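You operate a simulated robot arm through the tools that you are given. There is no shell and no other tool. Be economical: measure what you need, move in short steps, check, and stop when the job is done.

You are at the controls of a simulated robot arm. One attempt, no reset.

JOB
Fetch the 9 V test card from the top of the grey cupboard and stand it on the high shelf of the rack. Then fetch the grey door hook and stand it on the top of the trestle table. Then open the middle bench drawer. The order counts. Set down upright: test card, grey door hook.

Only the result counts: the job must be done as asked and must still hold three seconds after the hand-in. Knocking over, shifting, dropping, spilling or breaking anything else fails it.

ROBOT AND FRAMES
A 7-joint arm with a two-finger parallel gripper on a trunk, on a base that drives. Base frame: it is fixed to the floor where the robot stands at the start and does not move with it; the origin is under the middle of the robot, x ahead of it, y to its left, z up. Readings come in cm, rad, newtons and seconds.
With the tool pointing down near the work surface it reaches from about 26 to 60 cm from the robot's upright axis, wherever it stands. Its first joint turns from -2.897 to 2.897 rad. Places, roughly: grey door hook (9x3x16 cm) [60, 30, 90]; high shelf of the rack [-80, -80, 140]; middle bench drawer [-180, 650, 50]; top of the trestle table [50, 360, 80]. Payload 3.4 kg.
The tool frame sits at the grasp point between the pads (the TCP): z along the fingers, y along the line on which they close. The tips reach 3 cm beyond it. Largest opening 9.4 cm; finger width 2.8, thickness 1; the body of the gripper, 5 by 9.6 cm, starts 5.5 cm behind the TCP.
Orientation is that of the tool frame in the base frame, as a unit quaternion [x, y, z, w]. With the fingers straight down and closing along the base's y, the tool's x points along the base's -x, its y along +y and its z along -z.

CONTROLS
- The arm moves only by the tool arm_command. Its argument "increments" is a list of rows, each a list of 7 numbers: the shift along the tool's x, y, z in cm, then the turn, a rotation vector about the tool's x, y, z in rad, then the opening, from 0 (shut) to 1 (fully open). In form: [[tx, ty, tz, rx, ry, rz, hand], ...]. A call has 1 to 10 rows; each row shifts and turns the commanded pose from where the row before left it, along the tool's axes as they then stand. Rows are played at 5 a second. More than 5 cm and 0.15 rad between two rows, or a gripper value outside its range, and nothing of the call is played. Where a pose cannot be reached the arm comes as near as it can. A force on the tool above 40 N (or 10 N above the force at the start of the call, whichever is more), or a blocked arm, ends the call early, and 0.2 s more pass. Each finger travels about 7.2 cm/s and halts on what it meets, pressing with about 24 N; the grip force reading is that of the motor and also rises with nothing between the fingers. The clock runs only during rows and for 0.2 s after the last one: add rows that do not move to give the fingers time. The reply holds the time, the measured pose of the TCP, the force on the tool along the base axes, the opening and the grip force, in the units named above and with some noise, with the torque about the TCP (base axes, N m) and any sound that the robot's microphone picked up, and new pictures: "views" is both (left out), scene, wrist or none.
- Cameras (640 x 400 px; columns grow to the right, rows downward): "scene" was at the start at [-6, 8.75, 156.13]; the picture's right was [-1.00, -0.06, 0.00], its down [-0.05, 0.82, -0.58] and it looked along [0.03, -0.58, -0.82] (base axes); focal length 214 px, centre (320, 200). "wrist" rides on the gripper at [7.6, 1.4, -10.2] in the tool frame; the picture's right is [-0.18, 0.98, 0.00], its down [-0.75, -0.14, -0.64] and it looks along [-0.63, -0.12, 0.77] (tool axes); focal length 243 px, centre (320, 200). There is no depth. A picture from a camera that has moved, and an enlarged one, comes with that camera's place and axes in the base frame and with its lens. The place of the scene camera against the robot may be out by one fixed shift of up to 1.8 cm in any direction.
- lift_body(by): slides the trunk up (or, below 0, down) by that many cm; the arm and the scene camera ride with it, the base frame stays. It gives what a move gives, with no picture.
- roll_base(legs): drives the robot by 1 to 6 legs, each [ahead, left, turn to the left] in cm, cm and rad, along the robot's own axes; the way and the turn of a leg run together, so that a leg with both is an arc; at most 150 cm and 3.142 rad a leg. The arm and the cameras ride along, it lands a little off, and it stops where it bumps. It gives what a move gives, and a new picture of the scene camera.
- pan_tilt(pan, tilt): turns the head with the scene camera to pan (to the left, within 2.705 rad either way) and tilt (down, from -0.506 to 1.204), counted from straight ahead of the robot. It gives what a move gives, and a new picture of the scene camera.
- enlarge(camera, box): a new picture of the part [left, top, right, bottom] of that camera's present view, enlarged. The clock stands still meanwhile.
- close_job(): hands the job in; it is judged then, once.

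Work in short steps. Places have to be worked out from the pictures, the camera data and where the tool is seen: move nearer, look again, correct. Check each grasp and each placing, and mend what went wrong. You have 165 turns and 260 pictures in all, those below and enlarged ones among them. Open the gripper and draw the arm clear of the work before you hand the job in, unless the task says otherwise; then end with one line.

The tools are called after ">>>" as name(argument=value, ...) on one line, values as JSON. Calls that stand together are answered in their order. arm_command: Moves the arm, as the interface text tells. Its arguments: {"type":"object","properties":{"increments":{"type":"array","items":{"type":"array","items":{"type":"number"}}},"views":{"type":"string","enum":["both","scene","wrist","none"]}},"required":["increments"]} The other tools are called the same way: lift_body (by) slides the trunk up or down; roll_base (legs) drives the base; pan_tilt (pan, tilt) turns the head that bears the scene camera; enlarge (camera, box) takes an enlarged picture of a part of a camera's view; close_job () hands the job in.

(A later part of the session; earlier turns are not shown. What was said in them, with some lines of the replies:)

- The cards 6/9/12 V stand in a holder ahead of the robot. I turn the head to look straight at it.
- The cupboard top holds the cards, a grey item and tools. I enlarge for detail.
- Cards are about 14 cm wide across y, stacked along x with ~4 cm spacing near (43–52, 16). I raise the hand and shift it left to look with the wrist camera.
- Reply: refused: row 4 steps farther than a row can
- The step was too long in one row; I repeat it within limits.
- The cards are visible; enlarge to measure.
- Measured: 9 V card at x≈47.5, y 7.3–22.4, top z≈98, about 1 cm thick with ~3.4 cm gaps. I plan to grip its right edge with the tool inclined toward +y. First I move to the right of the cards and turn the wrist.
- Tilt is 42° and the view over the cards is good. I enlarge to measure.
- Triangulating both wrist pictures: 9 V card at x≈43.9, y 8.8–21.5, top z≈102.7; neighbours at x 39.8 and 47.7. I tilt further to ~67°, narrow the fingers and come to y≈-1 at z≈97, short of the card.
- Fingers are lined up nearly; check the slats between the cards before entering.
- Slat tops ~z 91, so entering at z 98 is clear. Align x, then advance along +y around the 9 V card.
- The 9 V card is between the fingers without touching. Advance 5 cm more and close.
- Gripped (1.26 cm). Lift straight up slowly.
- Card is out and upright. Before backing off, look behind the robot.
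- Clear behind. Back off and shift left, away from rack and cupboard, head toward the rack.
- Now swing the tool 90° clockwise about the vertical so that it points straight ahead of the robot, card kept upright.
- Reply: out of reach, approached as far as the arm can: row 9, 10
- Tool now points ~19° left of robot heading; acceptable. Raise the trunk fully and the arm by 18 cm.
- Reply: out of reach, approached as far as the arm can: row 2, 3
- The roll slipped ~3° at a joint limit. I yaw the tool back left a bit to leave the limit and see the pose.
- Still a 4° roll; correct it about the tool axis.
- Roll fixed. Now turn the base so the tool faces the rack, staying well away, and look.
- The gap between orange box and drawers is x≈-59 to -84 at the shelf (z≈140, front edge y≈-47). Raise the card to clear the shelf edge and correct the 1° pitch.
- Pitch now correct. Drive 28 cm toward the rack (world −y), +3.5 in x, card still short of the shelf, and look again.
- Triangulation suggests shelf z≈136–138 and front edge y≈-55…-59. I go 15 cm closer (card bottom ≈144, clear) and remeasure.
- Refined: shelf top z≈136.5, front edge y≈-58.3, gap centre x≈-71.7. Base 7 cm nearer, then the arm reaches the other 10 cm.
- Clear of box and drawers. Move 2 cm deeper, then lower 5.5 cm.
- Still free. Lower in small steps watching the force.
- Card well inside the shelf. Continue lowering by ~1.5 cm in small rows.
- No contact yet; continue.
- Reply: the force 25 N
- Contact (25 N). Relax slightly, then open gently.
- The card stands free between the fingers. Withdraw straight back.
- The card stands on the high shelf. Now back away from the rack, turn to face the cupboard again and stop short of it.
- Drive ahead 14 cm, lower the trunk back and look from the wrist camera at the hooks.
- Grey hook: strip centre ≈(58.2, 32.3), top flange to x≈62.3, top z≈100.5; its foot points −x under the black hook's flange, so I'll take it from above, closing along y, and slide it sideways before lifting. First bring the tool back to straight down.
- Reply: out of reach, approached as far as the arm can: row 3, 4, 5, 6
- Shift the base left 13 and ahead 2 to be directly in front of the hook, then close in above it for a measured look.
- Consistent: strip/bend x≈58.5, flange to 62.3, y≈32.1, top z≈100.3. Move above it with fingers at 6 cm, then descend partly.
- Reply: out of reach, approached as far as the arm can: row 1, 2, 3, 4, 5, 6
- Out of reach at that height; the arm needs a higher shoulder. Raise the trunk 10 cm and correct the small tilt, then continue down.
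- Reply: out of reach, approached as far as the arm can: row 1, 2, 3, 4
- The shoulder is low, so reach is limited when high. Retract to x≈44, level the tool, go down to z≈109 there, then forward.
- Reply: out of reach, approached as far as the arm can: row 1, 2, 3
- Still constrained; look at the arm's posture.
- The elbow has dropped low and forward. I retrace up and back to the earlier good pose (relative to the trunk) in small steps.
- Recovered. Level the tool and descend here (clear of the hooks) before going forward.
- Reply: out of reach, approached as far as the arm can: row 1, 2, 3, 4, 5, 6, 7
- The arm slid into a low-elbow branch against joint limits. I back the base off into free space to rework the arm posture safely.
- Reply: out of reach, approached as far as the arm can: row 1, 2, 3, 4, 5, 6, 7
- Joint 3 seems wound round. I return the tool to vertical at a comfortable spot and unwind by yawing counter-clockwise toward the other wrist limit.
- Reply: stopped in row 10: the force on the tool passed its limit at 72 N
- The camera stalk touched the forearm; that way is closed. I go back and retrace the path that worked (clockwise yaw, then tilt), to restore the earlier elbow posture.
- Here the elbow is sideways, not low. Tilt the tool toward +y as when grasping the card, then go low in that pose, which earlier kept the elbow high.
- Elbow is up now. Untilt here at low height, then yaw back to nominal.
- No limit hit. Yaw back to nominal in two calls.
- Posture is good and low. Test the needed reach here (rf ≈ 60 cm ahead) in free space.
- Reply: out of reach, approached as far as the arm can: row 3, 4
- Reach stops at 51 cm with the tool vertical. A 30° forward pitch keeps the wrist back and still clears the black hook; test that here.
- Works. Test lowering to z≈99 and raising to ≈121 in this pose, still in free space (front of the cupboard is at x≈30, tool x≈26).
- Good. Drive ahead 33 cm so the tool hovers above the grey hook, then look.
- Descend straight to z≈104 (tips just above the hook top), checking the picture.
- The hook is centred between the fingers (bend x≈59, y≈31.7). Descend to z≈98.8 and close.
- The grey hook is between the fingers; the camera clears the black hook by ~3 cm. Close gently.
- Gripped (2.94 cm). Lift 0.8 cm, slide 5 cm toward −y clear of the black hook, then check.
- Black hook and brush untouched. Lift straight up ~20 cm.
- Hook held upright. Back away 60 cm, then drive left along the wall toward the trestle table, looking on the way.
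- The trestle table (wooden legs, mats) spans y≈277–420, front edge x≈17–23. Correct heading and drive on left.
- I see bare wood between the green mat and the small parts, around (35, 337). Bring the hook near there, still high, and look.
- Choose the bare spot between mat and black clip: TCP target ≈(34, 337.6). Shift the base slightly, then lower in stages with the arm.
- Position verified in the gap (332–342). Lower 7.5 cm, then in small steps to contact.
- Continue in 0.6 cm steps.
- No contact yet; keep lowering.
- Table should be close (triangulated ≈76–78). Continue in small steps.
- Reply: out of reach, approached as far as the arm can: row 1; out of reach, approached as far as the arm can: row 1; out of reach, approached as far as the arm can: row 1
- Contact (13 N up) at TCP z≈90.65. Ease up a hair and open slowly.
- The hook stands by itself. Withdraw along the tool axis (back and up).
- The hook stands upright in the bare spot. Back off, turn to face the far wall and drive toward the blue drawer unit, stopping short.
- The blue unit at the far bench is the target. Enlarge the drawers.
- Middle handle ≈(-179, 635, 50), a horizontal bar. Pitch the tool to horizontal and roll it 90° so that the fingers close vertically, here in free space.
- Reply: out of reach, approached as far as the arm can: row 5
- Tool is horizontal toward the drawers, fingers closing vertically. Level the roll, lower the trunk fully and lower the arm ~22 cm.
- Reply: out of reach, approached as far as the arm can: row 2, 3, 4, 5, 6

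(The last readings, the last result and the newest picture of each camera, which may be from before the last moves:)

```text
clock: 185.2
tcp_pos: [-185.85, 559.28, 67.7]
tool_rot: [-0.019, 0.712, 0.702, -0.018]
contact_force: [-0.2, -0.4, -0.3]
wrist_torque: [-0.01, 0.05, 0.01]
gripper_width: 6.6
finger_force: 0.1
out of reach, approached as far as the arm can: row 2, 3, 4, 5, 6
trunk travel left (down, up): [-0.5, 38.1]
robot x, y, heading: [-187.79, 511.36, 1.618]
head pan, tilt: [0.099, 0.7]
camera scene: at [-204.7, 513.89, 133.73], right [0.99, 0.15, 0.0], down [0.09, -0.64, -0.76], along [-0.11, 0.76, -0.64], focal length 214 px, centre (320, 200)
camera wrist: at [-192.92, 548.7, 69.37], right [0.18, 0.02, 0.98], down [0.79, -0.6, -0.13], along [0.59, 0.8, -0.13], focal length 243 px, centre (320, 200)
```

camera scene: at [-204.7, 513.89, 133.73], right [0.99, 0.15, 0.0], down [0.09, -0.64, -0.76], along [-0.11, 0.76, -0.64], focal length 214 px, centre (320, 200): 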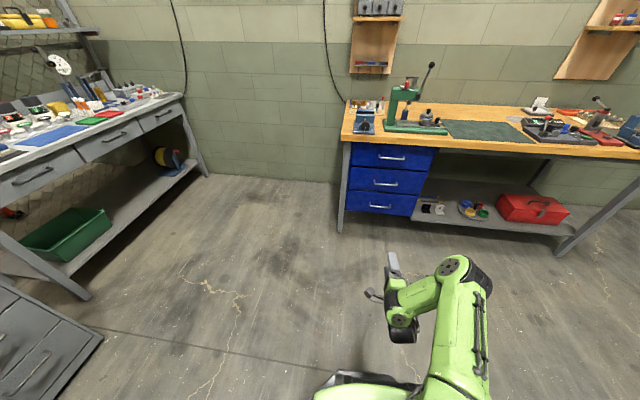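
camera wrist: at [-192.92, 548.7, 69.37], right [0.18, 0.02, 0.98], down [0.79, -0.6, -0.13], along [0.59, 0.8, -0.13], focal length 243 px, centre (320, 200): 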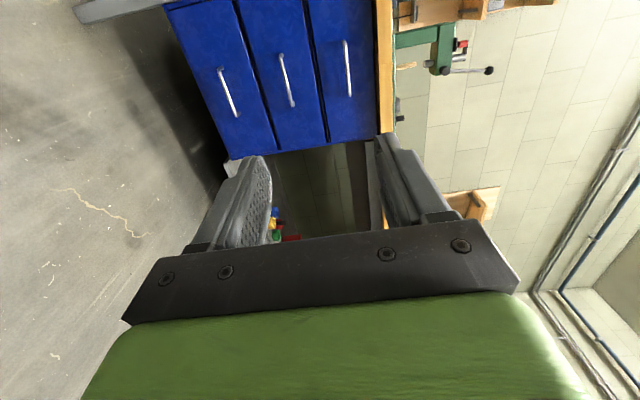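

The forearm looks folded tight; reaching farther forward may allow going lower. Try forward 12 cm then down.

>>> arm_command(increments=[[0, 0, 4, 0, 0, 0.045, 0.7], [0, 0, 4, 0, 0, 0, 0.7], [0, 0, 4, 0, 0, 0, 0.7], [0, -3, 1, 0, 0, 0, 0.7], [0, -3, 1, 0, 0, 0, 0.7], [0, -3, 1, 0, 0, 0, 0.7], [0, -3, 0, 0, 0, 0, 0.7], [0, -3, 0, 0, 0, 0, 0.7]], views="scene")

```text
clock: 187.0
tcp_pos: [-191.12, 564.96, 66.74]
tool_rot: [-0.002, 0.713, 0.7, -0.034]
contact_force: [-0.2, -0.3, -0.1]
wrist_torque: [-0.01, 0.02, -0.01]
gripper_width: 6.57
finger_force: 0.0
out of reach, approached as far as the arm can: row 2, 3, 4, 5, 6, 7, 8
trunk travel left (down, up): [-0.5, 38.1]
robot x, y, heading: [-188.28, 511.9, 1.621]
head pan, tilt: [0.099, 0.7]
camera scene: at [-204.71, 513.88, 133.73], right [0.99, 0.15, 0.0], down [0.09, -0.64, -0.76], along [-0.11, 0.76, -0.64], focal length 214 px, centre (320, 200)
```

scene: 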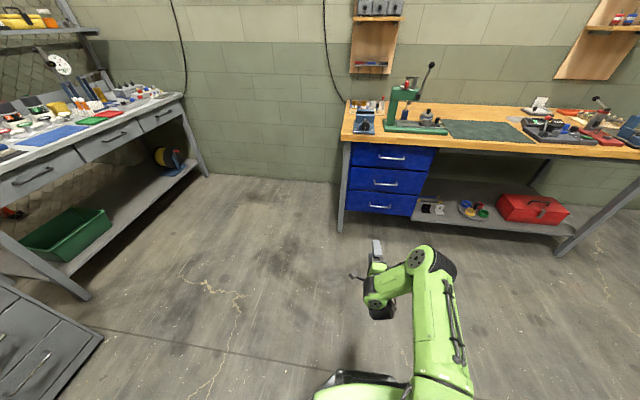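

The wrist joint limit forbids a horizontal tool this low; a 45° downward pitch should work. Pitch the tool down and lower.

>>> arm_command(increments=[[-2, 2, -1, 0, 0, -0.045, 0.5], [-2, 2, -1, 0.147, 0, 0, 0.5], [0, 0, 0, 0.147, 0, 0, 0.5], [0, 0, 0, 0.147, 0, 0, 0.5], [0, 0, 0, 0.147, 0, 0, 0.5], [0, 0, 0, 0.147, 0, 0, 0.4], [0, 0, 0, 0.05, 0, 0, 0.4], [0, 0, 0, 0, 0, 0, 0.4]], views="none")

>>> arm_command(increments=[[0, -2.1, 2.1, 0, 0, 0, 0.4], [0, -2.1, 2.1, 0, 0, 0, 0.4], [0, -2.1, 2.1, 0, 0, 0, 0.4], [0, -2.1, 2.1, 0, 0, 0, 0.4], [0, -2.1, 2.1, 0, 0, 0, 0.4], [0, 0, 0, 0, 0, 0, 0.4]], views="both")

```text
clock: 188.8
tcp_pos: [-187.69, 561.72, 70.66]
tool_rot: [-0.024, 0.926, 0.376, -0.009]
contact_force: [0.0, -0.8, -0.4]
wrist_torque: [-0.02, -0.03, 0.02]
gripper_width: 3.72
finger_force: 0.1
out of reach, approached as far as the arm can: row 3, 4
trunk travel left (down, up): [-0.5, 38.1]
robot x, y, heading: [-188.3, 511.2, 1.619]
head pan, tilt: [0.099, 0.7]
```

```text
clock: 190.2
tcp_pos: [-187.67, 561.73, 55.73]
tool_rot: [-0.024, 0.926, 0.377, -0.008]
contact_force: [-0.3, -0.1, -0.2]
wrist_torque: [-0.03, 0.0, 0.03]
gripper_width: 3.76
finger_force: 0.1
trunk travel left (down, up): [-0.5, 38.1]
robot x, y, heading: [-188.07, 511.36, 1.621]
head pan, tilt: [0.099, 0.7]
camera scene: at [-204.71, 513.9, 133.73], right [0.99, 0.15, 0.0], down [0.09, -0.64, -0.76], along [-0.11, 0.76, -0.64], focal length 214 px, centre (320, 200)
camera wrist: at [-194.92, 555.2, 64.1], right [0.15, 0.71, 0.69], down [0.78, -0.51, 0.36], along [0.61, 0.48, -0.63], focal length 243 px, centre (320, 200)
```

scene: 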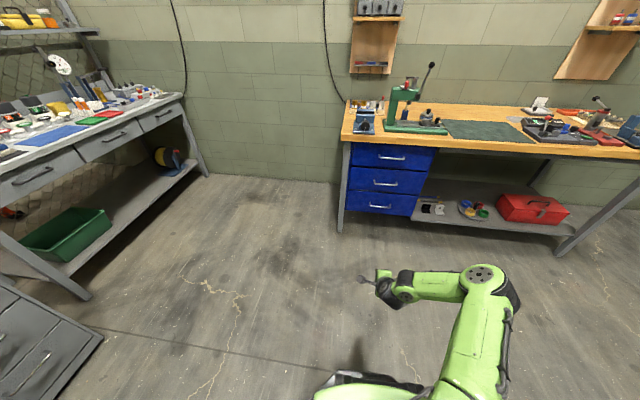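
wrist: 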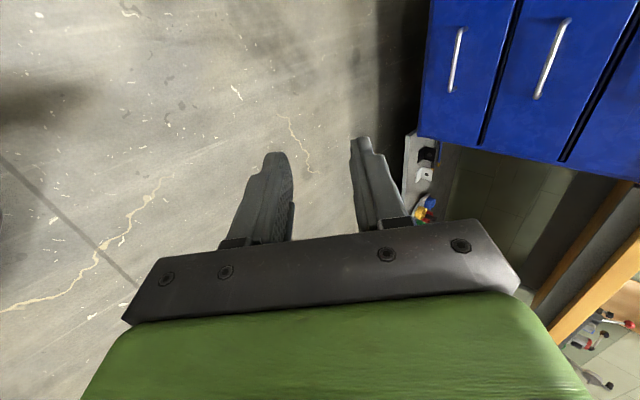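

Free at z 56. Middle handle triangulated at ≈(-179.6, 630, 55). Raise 6 cm, align the heading and drive to ~18 cm short of it.

>>> arm_command(increments=[[0, 2.1, -2.1, 0, 0, 0, 0.4], [0, 2.1, -2.1, 0, 0, 0, 0.4]], views="none")

>>> roll_base(legs=[[0, 0, -0.045], [46, -6.2, 0]])

>>> arm_command(increments=[[0, 0, 0, 0, 0, 0, 0.4]], views="wrist")

```text
clock: 190.8
tcp_pos: [-187.65, 561.58, 61.85]
tool_rot: [-0.025, 0.926, 0.377, -0.008]
contact_force: [1.1, 0.2, -0.5]
wrist_torque: [-0.02, 0.03, 0.0]
gripper_width: 3.76
finger_force: 0.0
trunk travel left (down, up): [-0.5, 38.1]
robot x, y, heading: [-188.15, 511.35, 1.624]
head pan, tilt: [0.099, 0.7]
```

```text
clock: 194.0
tcp_pos: [-179.63, 607.66, 61.79]
tool_rot: [-0.005, 0.926, 0.377, -0.002]
contact_force: [-0.4, 0.0, 1.1]
wrist_torque: [0.01, 0.0, 0.0]
gripper_width: 3.77
finger_force: 0.1
trunk travel left (down, up): [-0.5, 38.1]
robot x, y, heading: [-182.16, 557.06, 1.579]
head pan, tilt: [0.099, 0.7]
camera scene: at [-198.67, 560.58, 133.73], right [0.99, 0.11, 0.0], down [0.07, -0.64, -0.76], along [-0.08, 0.76, -0.64], focal length 214 px, centre (320, 200)
```

scene: 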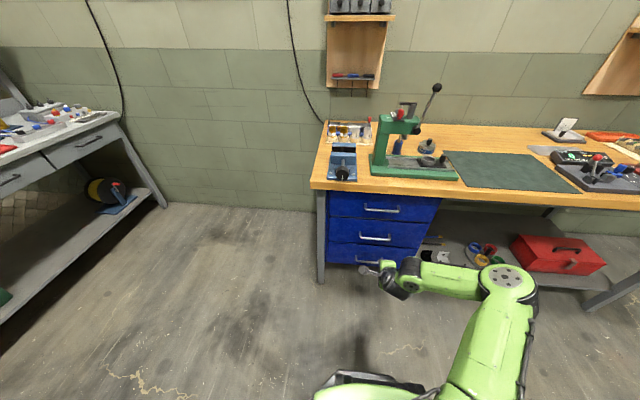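

```text
clock: 194.4
tcp_pos: [-179.81, 607.5, 61.76]
tool_rot: [-0.006, 0.926, 0.377, 0.0]
contact_force: [0.8, 0.0, 0.0]
wrist_torque: [0.0, -0.02, -0.02]
gripper_width: 3.76
finger_force: 0.1
trunk travel left (down, up): [-0.5, 38.1]
robot x, y, heading: [-181.98, 557.55, 1.582]
head pan, tilt: [0.099, 0.7]
camera wrist: at [-187.18, 601.38, 70.14], right [0.17, 0.71, 0.69], down [0.76, -0.54, 0.36], along [0.63, 0.46, -0.63], focal length 243 px, centre (320, 200)
```

wrist: 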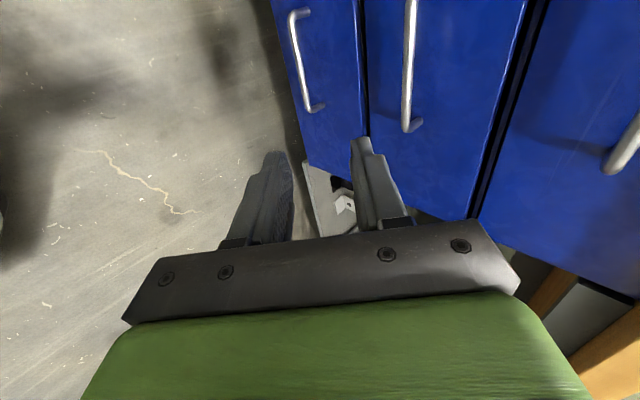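

Handle ≈ y 628–630, z 54–55, standoff ≈2.7 cm. Drive 13.5 cm nearer and remeasure.

>>> roll_base(legs=[[13.5, 0, 0]])

>>> arm_command(increments=[[0, 0, 0, 0, 0, 0, 0.3], [0, 0, 0, 0, 0, 0, 0.3]], views="wrist")

```text
clock: 195.7
tcp_pos: [-179.79, 621.15, 61.73]
tool_rot: [-0.007, 0.926, 0.377, -0.002]
contact_force: [-0.3, -1.0, -0.1]
wrist_torque: [0.02, 0.03, -0.05]
gripper_width: 3.74
finger_force: 0.0
trunk travel left (down, up): [-0.5, 38.1]
robot x, y, heading: [-182.24, 570.93, 1.578]
head pan, tilt: [0.099, 0.7]
camera scene: at [-198.79, 574.13, 133.73], right [0.99, 0.11, 0.0], down [0.07, -0.64, -0.76], along [-0.08, 0.76, -0.64], focal length 214 px, centre (320, 200)
```

scene: 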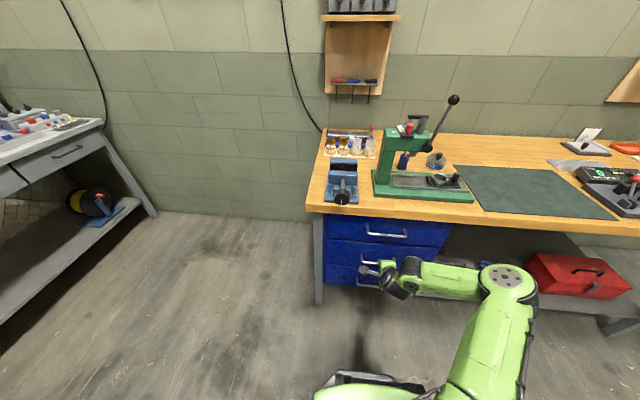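

```text
clock: 196.3
tcp_pos: [-179.97, 621.08, 61.74]
tool_rot: [-0.007, 0.926, 0.376, -0.001]
contact_force: [0.3, -0.8, -0.6]
wrist_torque: [0.03, 0.03, -0.01]
gripper_width: 2.81
finger_force: 0.0
trunk travel left (down, up): [-0.5, 38.1]
robot x, y, heading: [-182.38, 571.01, 1.584]
head pan, tilt: [0.099, 0.7]
camera wrist: at [-187.35, 614.91, 70.14], right [0.17, 0.71, 0.69], down [0.76, -0.54, 0.36], along [0.63, 0.46, -0.63], focal length 243 px, centre (320, 200)
```

wrist: 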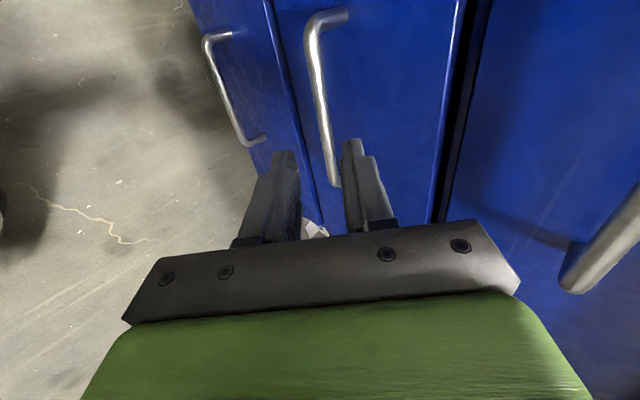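

Bar now at y≈628.0, z≈55.2. Offset 0.4 cm in closing direction, 9.5 cm along the tool. Advance so the bar is near the fingertips, opening 2.5 cm.

>>> arm_command(increments=[[0, 0.4, 0, 0, 0, 0, 0.26], [0, 0, 3, 0, 0, 0, 0.26], [0, 0, 2, 0, 0, 0, 0.26], [0, 0, 0, 0, 0, 0, 0.26]], views="wrist")

```text
clock: 197.3
tcp_pos: [-179.8, 624.89, 58.43]
tool_rot: [-0.007, 0.926, 0.377, 0.0]
contact_force: [1.1, -0.6, -0.8]
wrist_torque: [-0.01, -0.04, 0.01]
gripper_width: 2.45
finger_force: 0.1
trunk travel left (down, up): [-0.5, 38.1]
robot x, y, heading: [-182.62, 571.18, 1.577]
head pan, tilt: [0.099, 0.7]
camera wrist: at [-187.38, 618.65, 66.86], right [0.17, 0.71, 0.69], down [0.76, -0.54, 0.36], along [0.63, 0.46, -0.63], focal length 243 px, centre (320, 200)
```

wrist: 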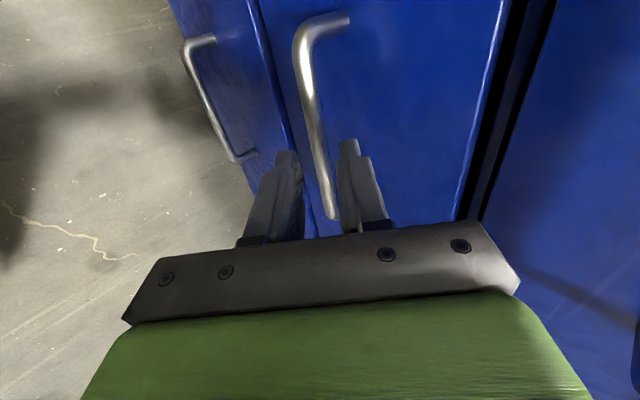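

The bar lies between the fingertips. Advance 2.2 cm more and close.

>>> arm_command(increments=[[0, 0, 1.2, 0, 0, 0, 0.26], [0, 0, 1.0, 0, 0, 0, 0.26], [0, 0, 0, 0, 0, 0, 0.15], [0, 0, 0, 0, 0, 0, 0], [0, 0, 0, 0, 0, 0, 0]], views="wrist")

```text
clock: 198.5
tcp_pos: [-179.93, 626.42, 56.85]
tool_rot: [-0.007, 0.927, 0.375, -0.002]
contact_force: [-0.4, -6.3, -6.2]
wrist_torque: [-0.22, 0.85, -0.8]
gripper_width: 1.06
finger_force: 44.6
trunk travel left (down, up): [-0.5, 38.1]
robot x, y, heading: [-182.22, 571.1, 1.585]
head pan, tilt: [0.099, 0.7]
camera wrist: at [-187.4, 620.14, 65.21], right [0.17, 0.71, 0.68], down [0.76, -0.54, 0.36], along [0.63, 0.46, -0.63], focal length 243 px, centre (320, 200)
```

wrist: 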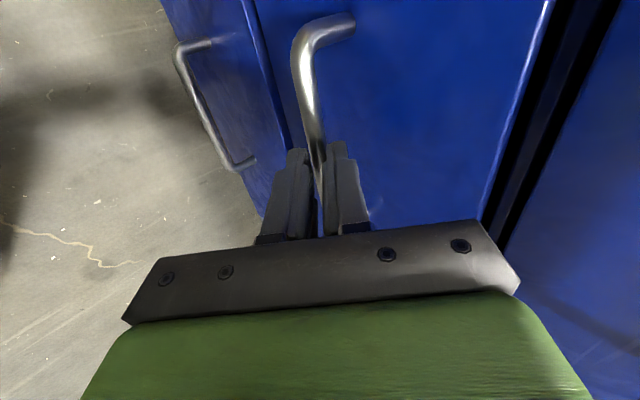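

Gripping the bar. Pull by driving back 10 cm.

>>> roll_base(legs=[[-10, 0, 0]])

>>> arm_command(increments=[[0, 0, 0, 0, 0, 0, 0]], views="wrist")

```text
clock: 199.6
tcp_pos: [-179.77, 616.42, 56.85]
tool_rot: [-0.006, 0.926, 0.377, -0.002]
contact_force: [0.2, 0.6, 0.1]
wrist_torque: [-0.05, 0.01, -0.03]
gripper_width: 0.01
finger_force: 32.9
trunk travel left (down, up): [-0.5, 38.1]
robot x, y, heading: [-182.93, 560.85, 1.578]
head pan, tilt: [0.099, 0.7]
camera scene: at [-198.7, 564.12, 133.73], right [0.99, 0.11, 0.0], down [0.07, -0.64, -0.77], along [-0.08, 0.76, -0.64], focal length 214 px, centre (320, 200)
```

scene: 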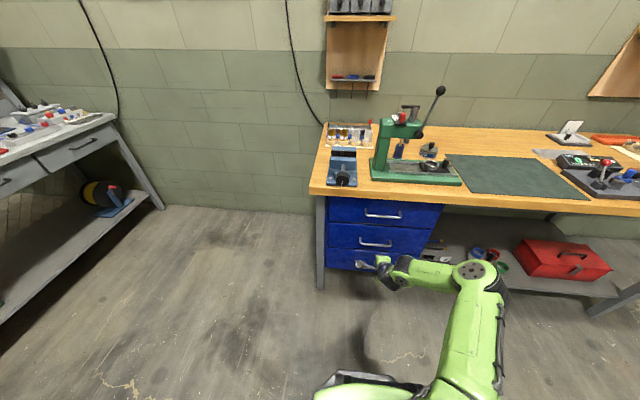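

```text
clock: 200.0
tcp_pos: [-179.7, 616.4, 56.93]
tool_rot: [-0.006, 0.926, 0.377, -0.001]
contact_force: [0.2, 0.2, -0.6]
wrist_torque: [-0.01, -0.02, 0.03]
gripper_width: 0.0
finger_force: 32.7
trunk travel left (down, up): [-0.5, 38.1]
robot x, y, heading: [-182.19, 561.2, 1.579]
head pan, tilt: [0.099, 0.7]
camera wrist: at [-187.25, 610.27, 65.26], right [0.17, 0.71, 0.69], down [0.76, -0.54, 0.36], along [0.63, 0.46, -0.63], focal length 243 px, centre (320, 200)
```

wrist: 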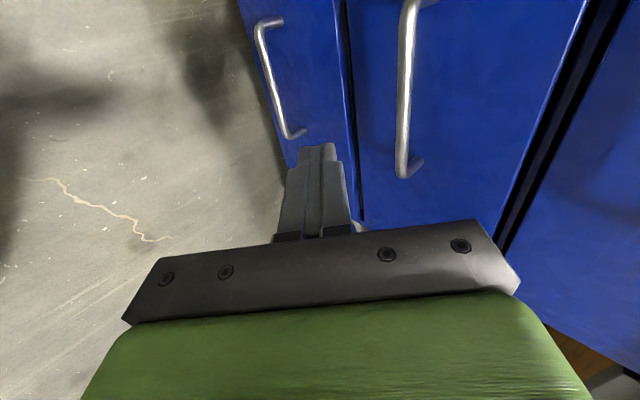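

The fingers slipped off; the drawer hasn't moved. I'll steepen the tool to ~65° so the upper finger hooks behind the bar. Raise, open, pitch here first.

>>> arm_command(increments=[[0, 1.75, -1.8, 0, 0, 0, 0.26], [0, 1.75, -1.8, 0, 0, 0, 0.26], [0, 0, 0, 0.147, 0, 0, 0.26], [0, 0, 0, 0.147, 0, 0, 0.26], [0, 0, 0, 0.043, 0, 0, 0.26], [0, 0, 0, 0, 0, 0, 0.26]], views="none")

>>> roll_base(legs=[[8, 0, 0]])

>>> arm_command(increments=[[0, 0, 0, 0, 0, 0, 0.26]], views="wrist")

```text
clock: 201.4
tcp_pos: [-179.87, 616.49, 61.98]
tool_rot: [-0.005, 0.976, 0.216, 0.001]
contact_force: [0.1, 0.0, 0.6]
wrist_torque: [0.01, -0.01, 0.03]
gripper_width: 2.42
finger_force: 0.0
trunk travel left (down, up): [-0.5, 38.1]
robot x, y, heading: [-182.12, 560.97, 1.576]
head pan, tilt: [0.099, 0.7]
```

```text
clock: 202.5
tcp_pos: [-179.8, 624.57, 61.9]
tool_rot: [-0.005, 0.976, 0.216, 0.0]
contact_force: [-0.2, 0.3, -0.3]
wrist_torque: [0.01, -0.02, 0.02]
gripper_width: 2.43
finger_force: 0.2
trunk travel left (down, up): [-0.5, 38.1]
robot x, y, heading: [-182.04, 569.14, 1.581]
head pan, tilt: [0.099, 0.7]
camera scene: at [-198.76, 572.31, 133.73], right [0.99, 0.11, 0.0], down [0.07, -0.64, -0.76], along [-0.08, 0.76, -0.64], focal length 214 px, centre (320, 200)
```

scene: 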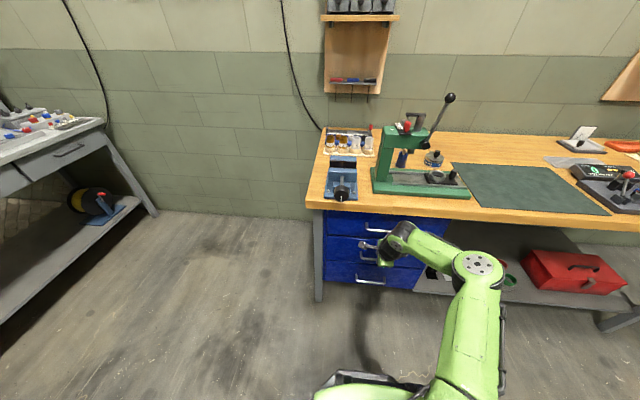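

```text
clock: 202.9
tcp_pos: [-179.73, 624.52, 62.0]
tool_rot: [-0.005, 0.976, 0.216, 0.0]
contact_force: [-0.1, -1.4, 0.2]
wrist_torque: [0.02, -0.03, -0.01]
gripper_width: 2.43
finger_force: 0.1
trunk travel left (down, up): [-0.5, 38.1]
robot x, y, heading: [-182.02, 569.41, 1.575]
head pan, tilt: [0.099, 0.7]
camera wrist: at [-187.29, 621.4, 71.92], right [0.17, 0.89, 0.42], down [0.76, -0.39, 0.52], along [0.63, 0.22, -0.74], focal length 243 px, centre (320, 200)
```

wrist: 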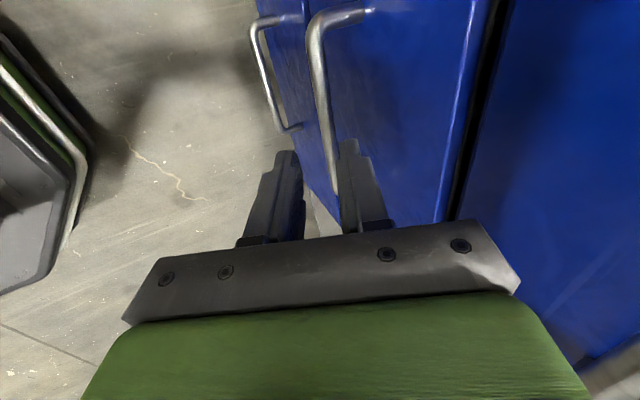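

Bar is 7.6 cm along the tool, 0.3 cm in closing direction. Advance 6 cm with that correction, then close.

>>> arm_command(increments=[[0, 0.3, 0, 0, 0, 0, 0.26], [0, 0, 3, 0, 0, 0, 0.26], [0, 0, 1.5, 0, 0, 0, 0.26], [0, 0, 1.0, 0, 0, 0, 0.26], [0, 0, 0.6, 0, 0, 0, 0.26], [0, 0, 0, 0, 0, 0, 0.26], [0, 0, 0, 0, 0, 0, 0.1], [0, 0, 0, 0, 0, 0, 0], [0, 0, 0, 0, 0, 0, 0]], views="wrist")

```text
clock: 204.9
tcp_pos: [-179.66, 627.43, 56.8]
tool_rot: [-0.005, 0.976, 0.218, -0.001]
contact_force: [-1.2, 2.5, 5.4]
wrist_torque: [0.09, 0.48, -1.08]
gripper_width: 1.17
finger_force: 45.4
trunk travel left (down, up): [-0.5, 38.1]
robot x, y, heading: [-182.64, 569.08, 1.579]
head pan, tilt: [0.099, 0.7]
camera wrist: at [-187.34, 624.24, 66.67], right [0.18, 0.89, 0.42], down [0.76, -0.39, 0.52], along [0.63, 0.22, -0.74], focal length 243 px, centre (320, 200)
```

wrist: 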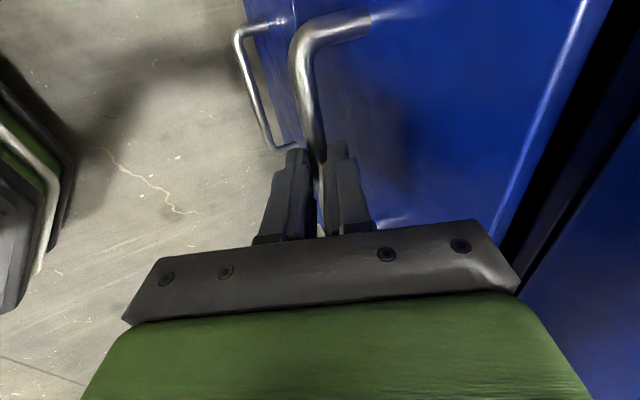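

Gripped. Pull gently with the arm 2 cm to feel the drawer.

>>> arm_command(increments=[[0, -0.45, -0.21, 0, 0, 0, 0], [0, -0.45, -0.21, 0, 0, 0, 0], [0, -0.45, -0.21, 0, 0, 0, 0], [0, -0.45, -0.21, 0, 0, 0, 0]], views="wrist")

```text
clock: 205.9
tcp_pos: [-179.87, 625.42, 56.82]
tool_rot: [-0.006, 0.976, 0.218, 0.0]
contact_force: [-0.4, 1.0, 15.4]
wrist_torque: [0.2, 0.6, -0.97]
gripper_width: 1.21
finger_force: 44.9
trunk travel left (down, up): [-0.5, 38.1]
robot x, y, heading: [-182.43, 569.27, 1.582]
head pan, tilt: [0.099, 0.7]
camera wrist: at [-187.34, 622.21, 66.66], right [0.17, 0.89, 0.42], down [0.76, -0.39, 0.52], along [0.63, 0.23, -0.74], focal length 243 px, centre (320, 200)
```

wrist: 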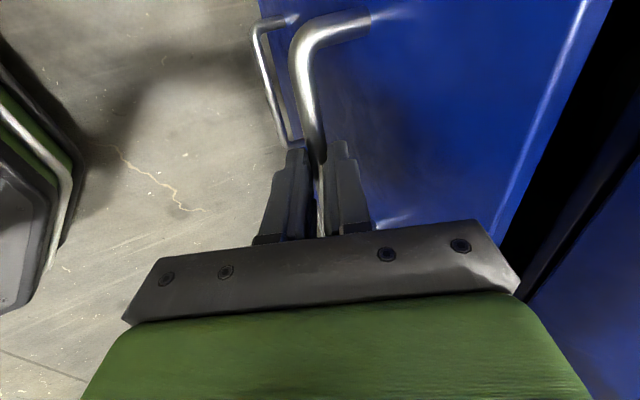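

The drawer follows. Pull on with the base in small legs.

>>> roll_base(legs=[[-5, 0, 0]])

>>> arm_command(increments=[[0, 0, 0, 0, 0, 0, 0]], views="wrist")

```text
clock: 206.8
tcp_pos: [-179.82, 620.33, 56.71]
tool_rot: [-0.006, 0.976, 0.217, 0.0]
contact_force: [-0.3, -1.3, 21.6]
wrist_torque: [0.21, 0.6, -1.08]
gripper_width: 1.18
finger_force: 44.6
trunk travel left (down, up): [-0.5, 38.1]
robot x, y, heading: [-182.37, 564.1, 1.581]
head pan, tilt: [0.099, 0.7]
camera scene: at [-198.73, 566.99, 133.74], right [0.99, 0.11, 0.0], down [0.07, -0.64, -0.77], along [-0.08, 0.76, -0.64], focal length 214 px, centre (320, 200)
```

scene: 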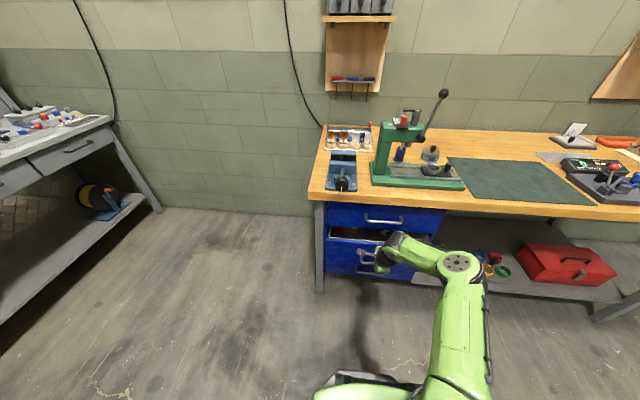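

```text
clock: 207.2
tcp_pos: [-179.8, 620.48, 56.83]
tool_rot: [-0.004, 0.976, 0.218, -0.001]
contact_force: [-0.2, 1.6, 7.4]
wrist_torque: [0.16, 0.18, -1.15]
gripper_width: 1.15
finger_force: 44.4
trunk travel left (down, up): [-0.5, 38.1]
robot x, y, heading: [-182.68, 564.33, 1.579]
head pan, tilt: [0.099, 0.7]
camera wrist: at [-187.35, 617.34, 66.66], right [0.18, 0.89, 0.42], down [0.76, -0.4, 0.52], along [0.63, 0.23, -0.74], focal length 243 px, centre (320, 200)
```

wrist: 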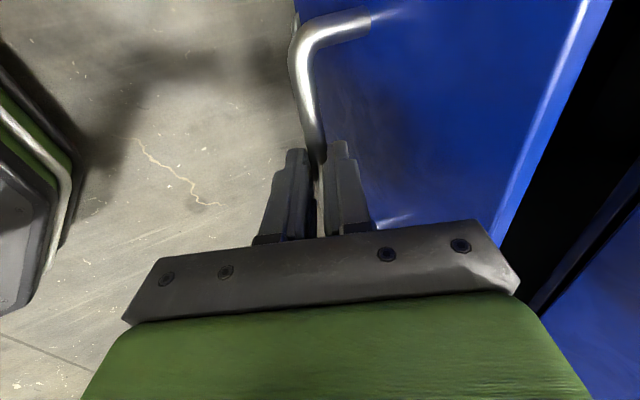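

The drawer is opening (7 cm). Continue 8 cm more, then 8 again.

>>> roll_base(legs=[[-8, 0, 0]])

>>> roll_base(legs=[[-8, 0, 0]])

```text
clock: 208.3
tcp_pos: [-179.71, 612.33, 56.79]
tool_rot: [-0.006, 0.976, 0.218, -0.001]
contact_force: [-1.5, -0.2, 15.2]
wrist_torque: [0.19, 0.64, -1.09]
gripper_width: 1.17
finger_force: 44.9
trunk travel left (down, up): [-0.5, 38.1]
robot x, y, heading: [-182.25, 556.18, 1.58]
head pan, tilt: [0.099, 0.7]
camera scene: at [-198.68, 559.07, 133.74], right [0.99, 0.11, 0.0], down [0.07, -0.64, -0.77], along [-0.08, 0.76, -0.64], focal length 214 px, centre (320, 200)
```

scene: 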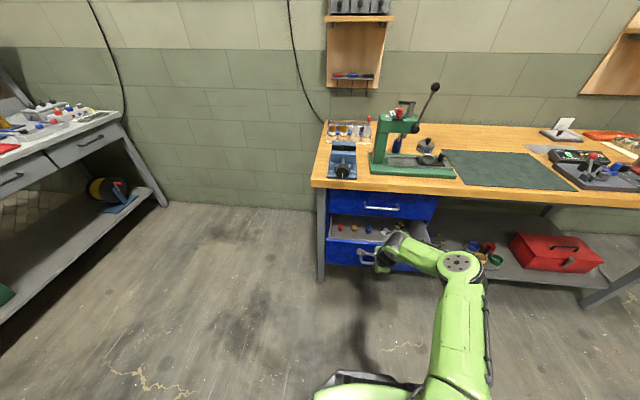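

```text
clock: 209.3
tcp_pos: [-179.84, 604.37, 56.75]
tool_rot: [-0.006, 0.976, 0.218, -0.002]
contact_force: [0.1, -0.4, 8.2]
wrist_torque: [0.12, 0.64, -1.17]
gripper_width: 1.16
finger_force: 45.1
trunk travel left (down, up): [-0.5, 38.1]
robot x, y, heading: [-182.21, 548.02, 1.582]
head pan, tilt: [0.099, 0.7]
camera scene: at [-198.59, 551.12, 133.74], right [0.99, 0.11, 0.0], down [0.07, -0.64, -0.77], along [-0.08, 0.76, -0.64], focal length 214 px, centre (320, 200)
```

scene: 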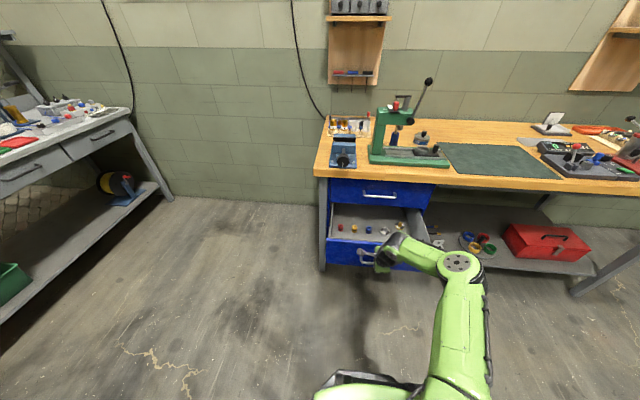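

Open 23 cm. Pull 5 more, and watch for the end stop.

>>> roll_base(legs=[[-5, 0, 0]])

>>> enlarge(camera="scene", box=[300, 160, 460, 290])

```text
clock: 210.2
tcp_pos: [-179.85, 599.47, 56.74]
tool_rot: [-0.006, 0.976, 0.218, -0.001]
contact_force: [-1.2, -0.7, 4.8]
wrist_torque: [0.09, 0.68, -1.09]
gripper_width: 1.15
finger_force: 44.7
trunk travel left (down, up): [-0.5, 38.1]
robot x, y, heading: [-181.9, 543.0, 1.582]
head pan, tilt: [0.099, 0.7]
camera scene: at [-198.55, 546.17, 133.73], right [0.99, 0.11, 0.0], down [0.07, -0.64, -0.77], along [-0.08, 0.76, -0.64], focal length 214 px, centre (320, 200)
```

scene: 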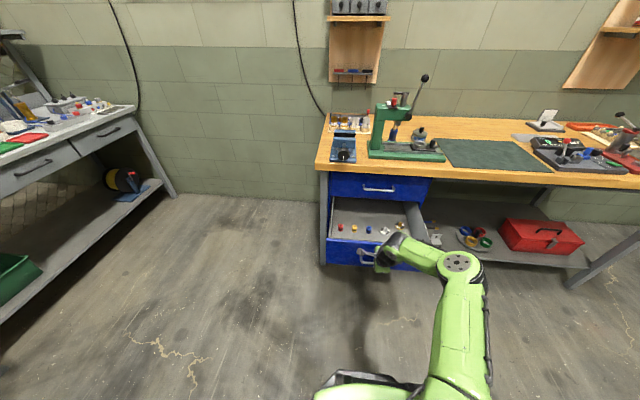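

```text
3.08 times, centred on (380, 225) of scene
camera zoom: at [-198.55, 546.17, 133.73], right [0.99, 0.11, 0.0], down [0.07, -0.64, -0.77], along [-0.08, 0.76, -0.64], focal length 660 px, centre (135, 123)
```

zoom: 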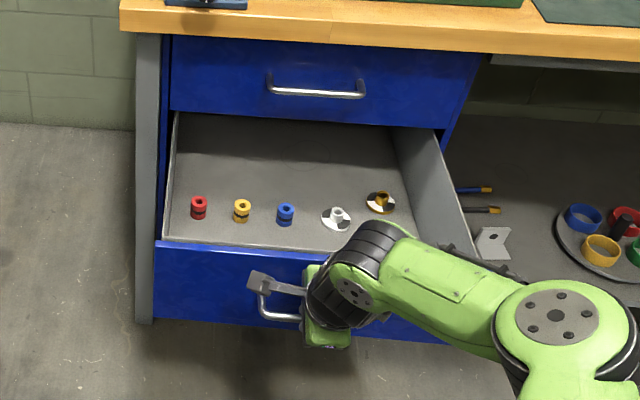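

Drawer opens smoothly; pull another 5 cm to be safe.

>>> roll_base(legs=[[-5, 0, 0]])

>>> arm_command(increments=[[0, 0, 0, 0, 0, 0, 0]], views="wrist")

```text
clock: 211.2
tcp_pos: [-179.86, 594.33, 56.75]
tool_rot: [-0.006, 0.976, 0.218, -0.002]
contact_force: [-2.1, -0.2, 3.2]
wrist_torque: [0.08, 0.65, -1.12]
gripper_width: 1.17
finger_force: 44.7
trunk travel left (down, up): [-0.5, 38.1]
robot x, y, heading: [-182.37, 538.27, 1.581]
head pan, tilt: [0.099, 0.7]
camera scene: at [-198.5, 541.09, 133.73], right [0.99, 0.11, 0.0], down [0.07, -0.64, -0.77], along [-0.08, 0.76, -0.64], focal length 214 px, centre (320, 200)
```

scene: 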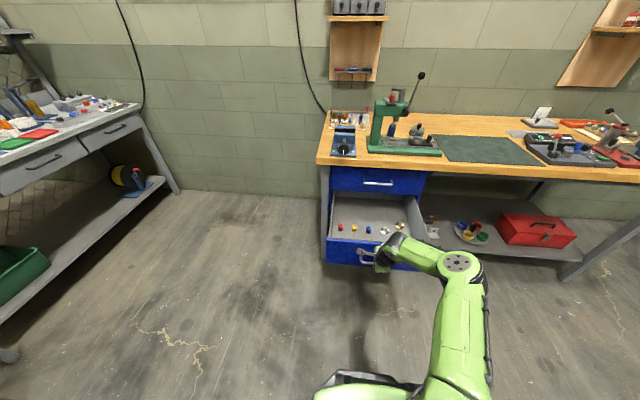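

```text
clock: 211.6
tcp_pos: [-179.79, 594.48, 56.63]
tool_rot: [-0.005, 0.976, 0.219, -0.003]
contact_force: [-2.1, -1.2, 2.2]
wrist_torque: [-0.02, 0.13, -1.15]
gripper_width: 1.16
finger_force: 44.9
trunk travel left (down, up): [-0.5, 38.1]
robot x, y, heading: [-181.93, 538.51, 1.581]
head pan, tilt: [0.099, 0.7]
camera wrist: at [-187.33, 591.28, 66.67], right [0.18, 0.89, 0.42], down [0.76, -0.39, 0.52], along [0.63, 0.23, -0.75], focal length 243 px, centre (320, 200)
```

wrist: 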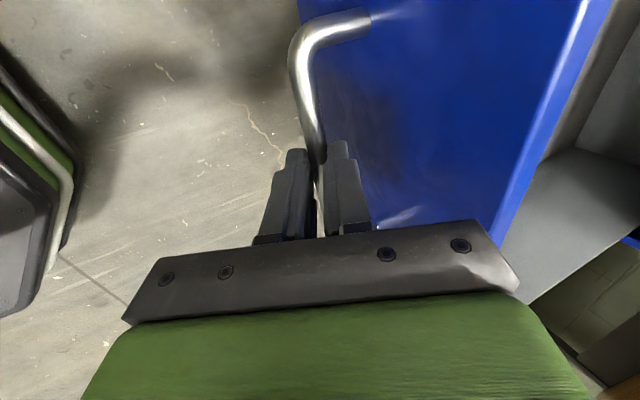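

Drawer is open 33 cm — enough. Release and draw out along the tool axis.

>>> arm_command(increments=[[0, 0, 0, 0, 0, 0, 0.2], [0, 0, 0, 0, 0, 0, 0.28], [0, 0, 0, 0, 0, 0, 0.28], [0, 0, -1.5, 0, 0, 0, 0.28], [0, 0, -3, 0, 0, 0, 0.28], [0, 0, -4, 0, 0, 0, 0.28], [0, 0, -4, 0, 0, 0, 0.28], [0, 0, -3, 0, 0, 0, 0.5]])

```text
clock: 213.4
tcp_pos: [-179.63, 587.78, 70.66]
tool_rot: [-0.006, 0.976, 0.217, -0.002]
contact_force: [0.2, -0.1, 0.7]
wrist_torque: [-0.03, 0.04, -0.01]
gripper_width: 4.7
finger_force: 0.0
trunk travel left (down, up): [-0.5, 38.1]
robot x, y, heading: [-182.08, 537.99, 1.58]
head pan, tilt: [0.099, 0.7]
camera scene: at [-198.5, 541.11, 133.73], right [0.99, 0.11, 0.0], down [0.07, -0.64, -0.77], along [-0.08, 0.76, -0.64], focal length 214 px, centre (320, 200)
camera wrist: at [-187.22, 584.7, 80.64], right [0.17, 0.89, 0.42], down [0.76, -0.39, 0.52], along [0.63, 0.23, -0.74], focal length 243 px, centre (320, 200)
```

scene: 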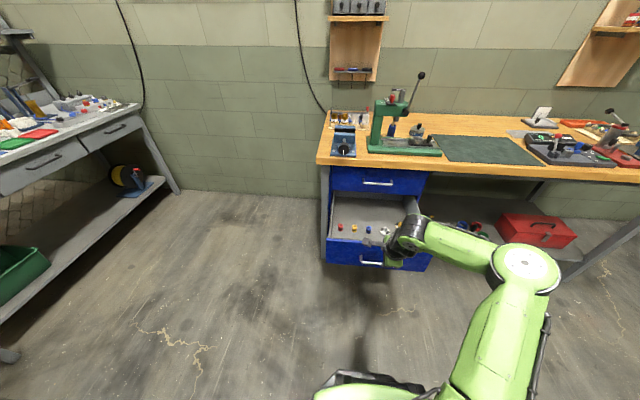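
wrist: 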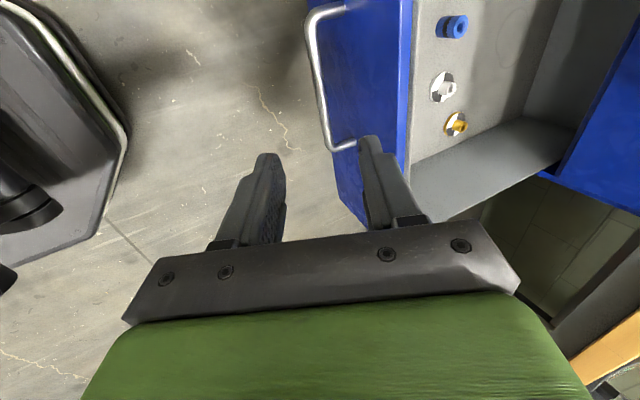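

The hand is clear. Back off, and take a last look at the drawer and, panning right, the trestle table.

>>> roll_base(legs=[[-60, 0, 0]])

>>> pan_tilt(pan=-2.0, tilt=0.2)

>>> enlarge(camera="scene", box=[200, 150, 440, 300])

```text
clock: 216.7
tcp_pos: [-179.04, 528.9, 70.65]
tool_rot: [-0.005, 0.976, 0.218, -0.002]
contact_force: [-0.2, 0.1, 0.2]
wrist_torque: [0.01, 0.0, -0.05]
gripper_width: 4.69
finger_force: 0.1
trunk travel left (down, up): [-0.5, 38.1]
robot x, y, heading: [-181.22, 479.02, 1.579]
head pan, tilt: [0.099, 0.7]
camera scene: at [-197.94, 482.13, 133.73], right [0.99, 0.11, 0.0], down [0.07, -0.64, -0.77], along [-0.08, 0.76, -0.64], focal length 214 px, centre (320, 200)
```

scene: 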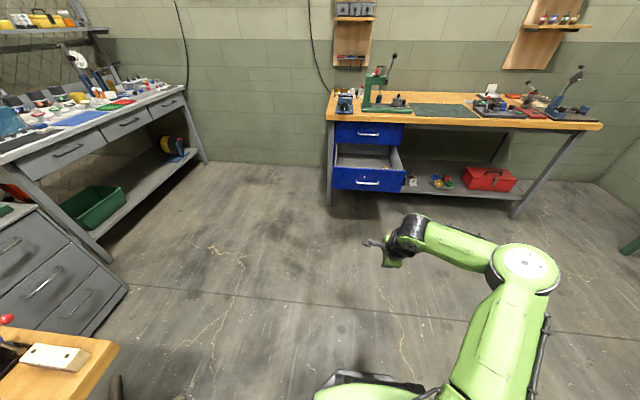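

```text
clock: 218.7
tcp_pos: [-179.14, 528.75, 70.68]
tool_rot: [-0.005, 0.976, 0.218, -0.002]
contact_force: [0.8, 0.4, 0.7]
wrist_torque: [0.01, 0.0, 0.01]
gripper_width: 4.73
finger_force: 0.1
trunk travel left (down, up): [-0.5, 38.1]
robot x, y, heading: [-181.38, 479.21, 1.578]
head pan, tilt: [-2.0, 0.201]
camera scene: at [-188.53, 469.91, 138.27], right [-0.41, -0.91, 0.0], down [-0.18, 0.08, -0.98], along [0.89, -0.4, -0.2], focal length 214 px, centre (320, 200)
```

scene: 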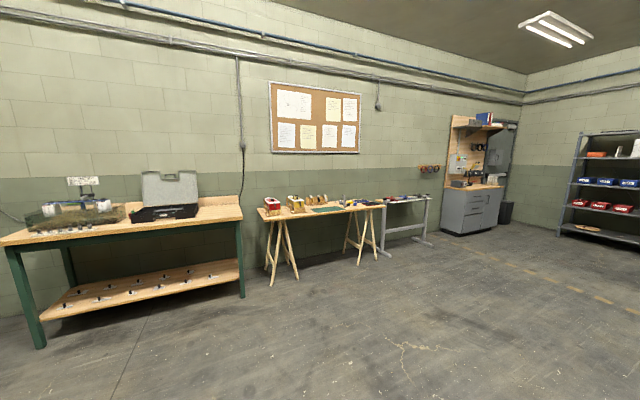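

```text
2.67 times, centred on (320, 225) of scene
camera zoom: at [-188.53, 469.91, 138.27], right [-0.41, -0.91, 0.0], down [-0.18, 0.08, -0.98], along [0.89, -0.4, -0.2], focal length 572 px, centre (320, 133)
```

zoom: 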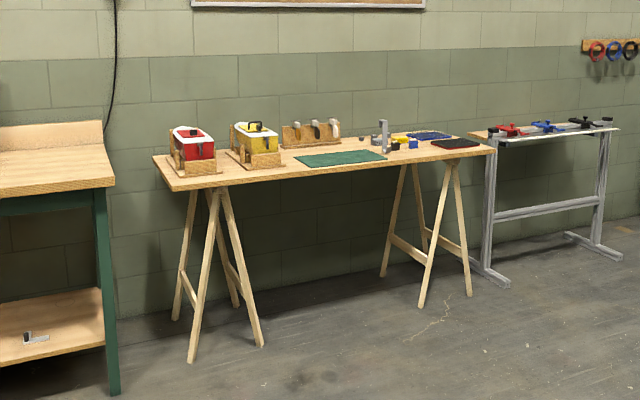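

The hook stands upright on the trestle table, the drawer is open, and the 9 V card (the pale upright piece) is still on the rack's high shelf. The arm is clear and the gripper open, so I'm handing in.

>>> close_job()

```text
The job is handed in.
```

I handed the job in with all three parts done in order: the 9 V test card stands upright on the rack's high shelf, the grey door hook stands upright on the trestle table, and the middle bench drawer is open about 33 cm.
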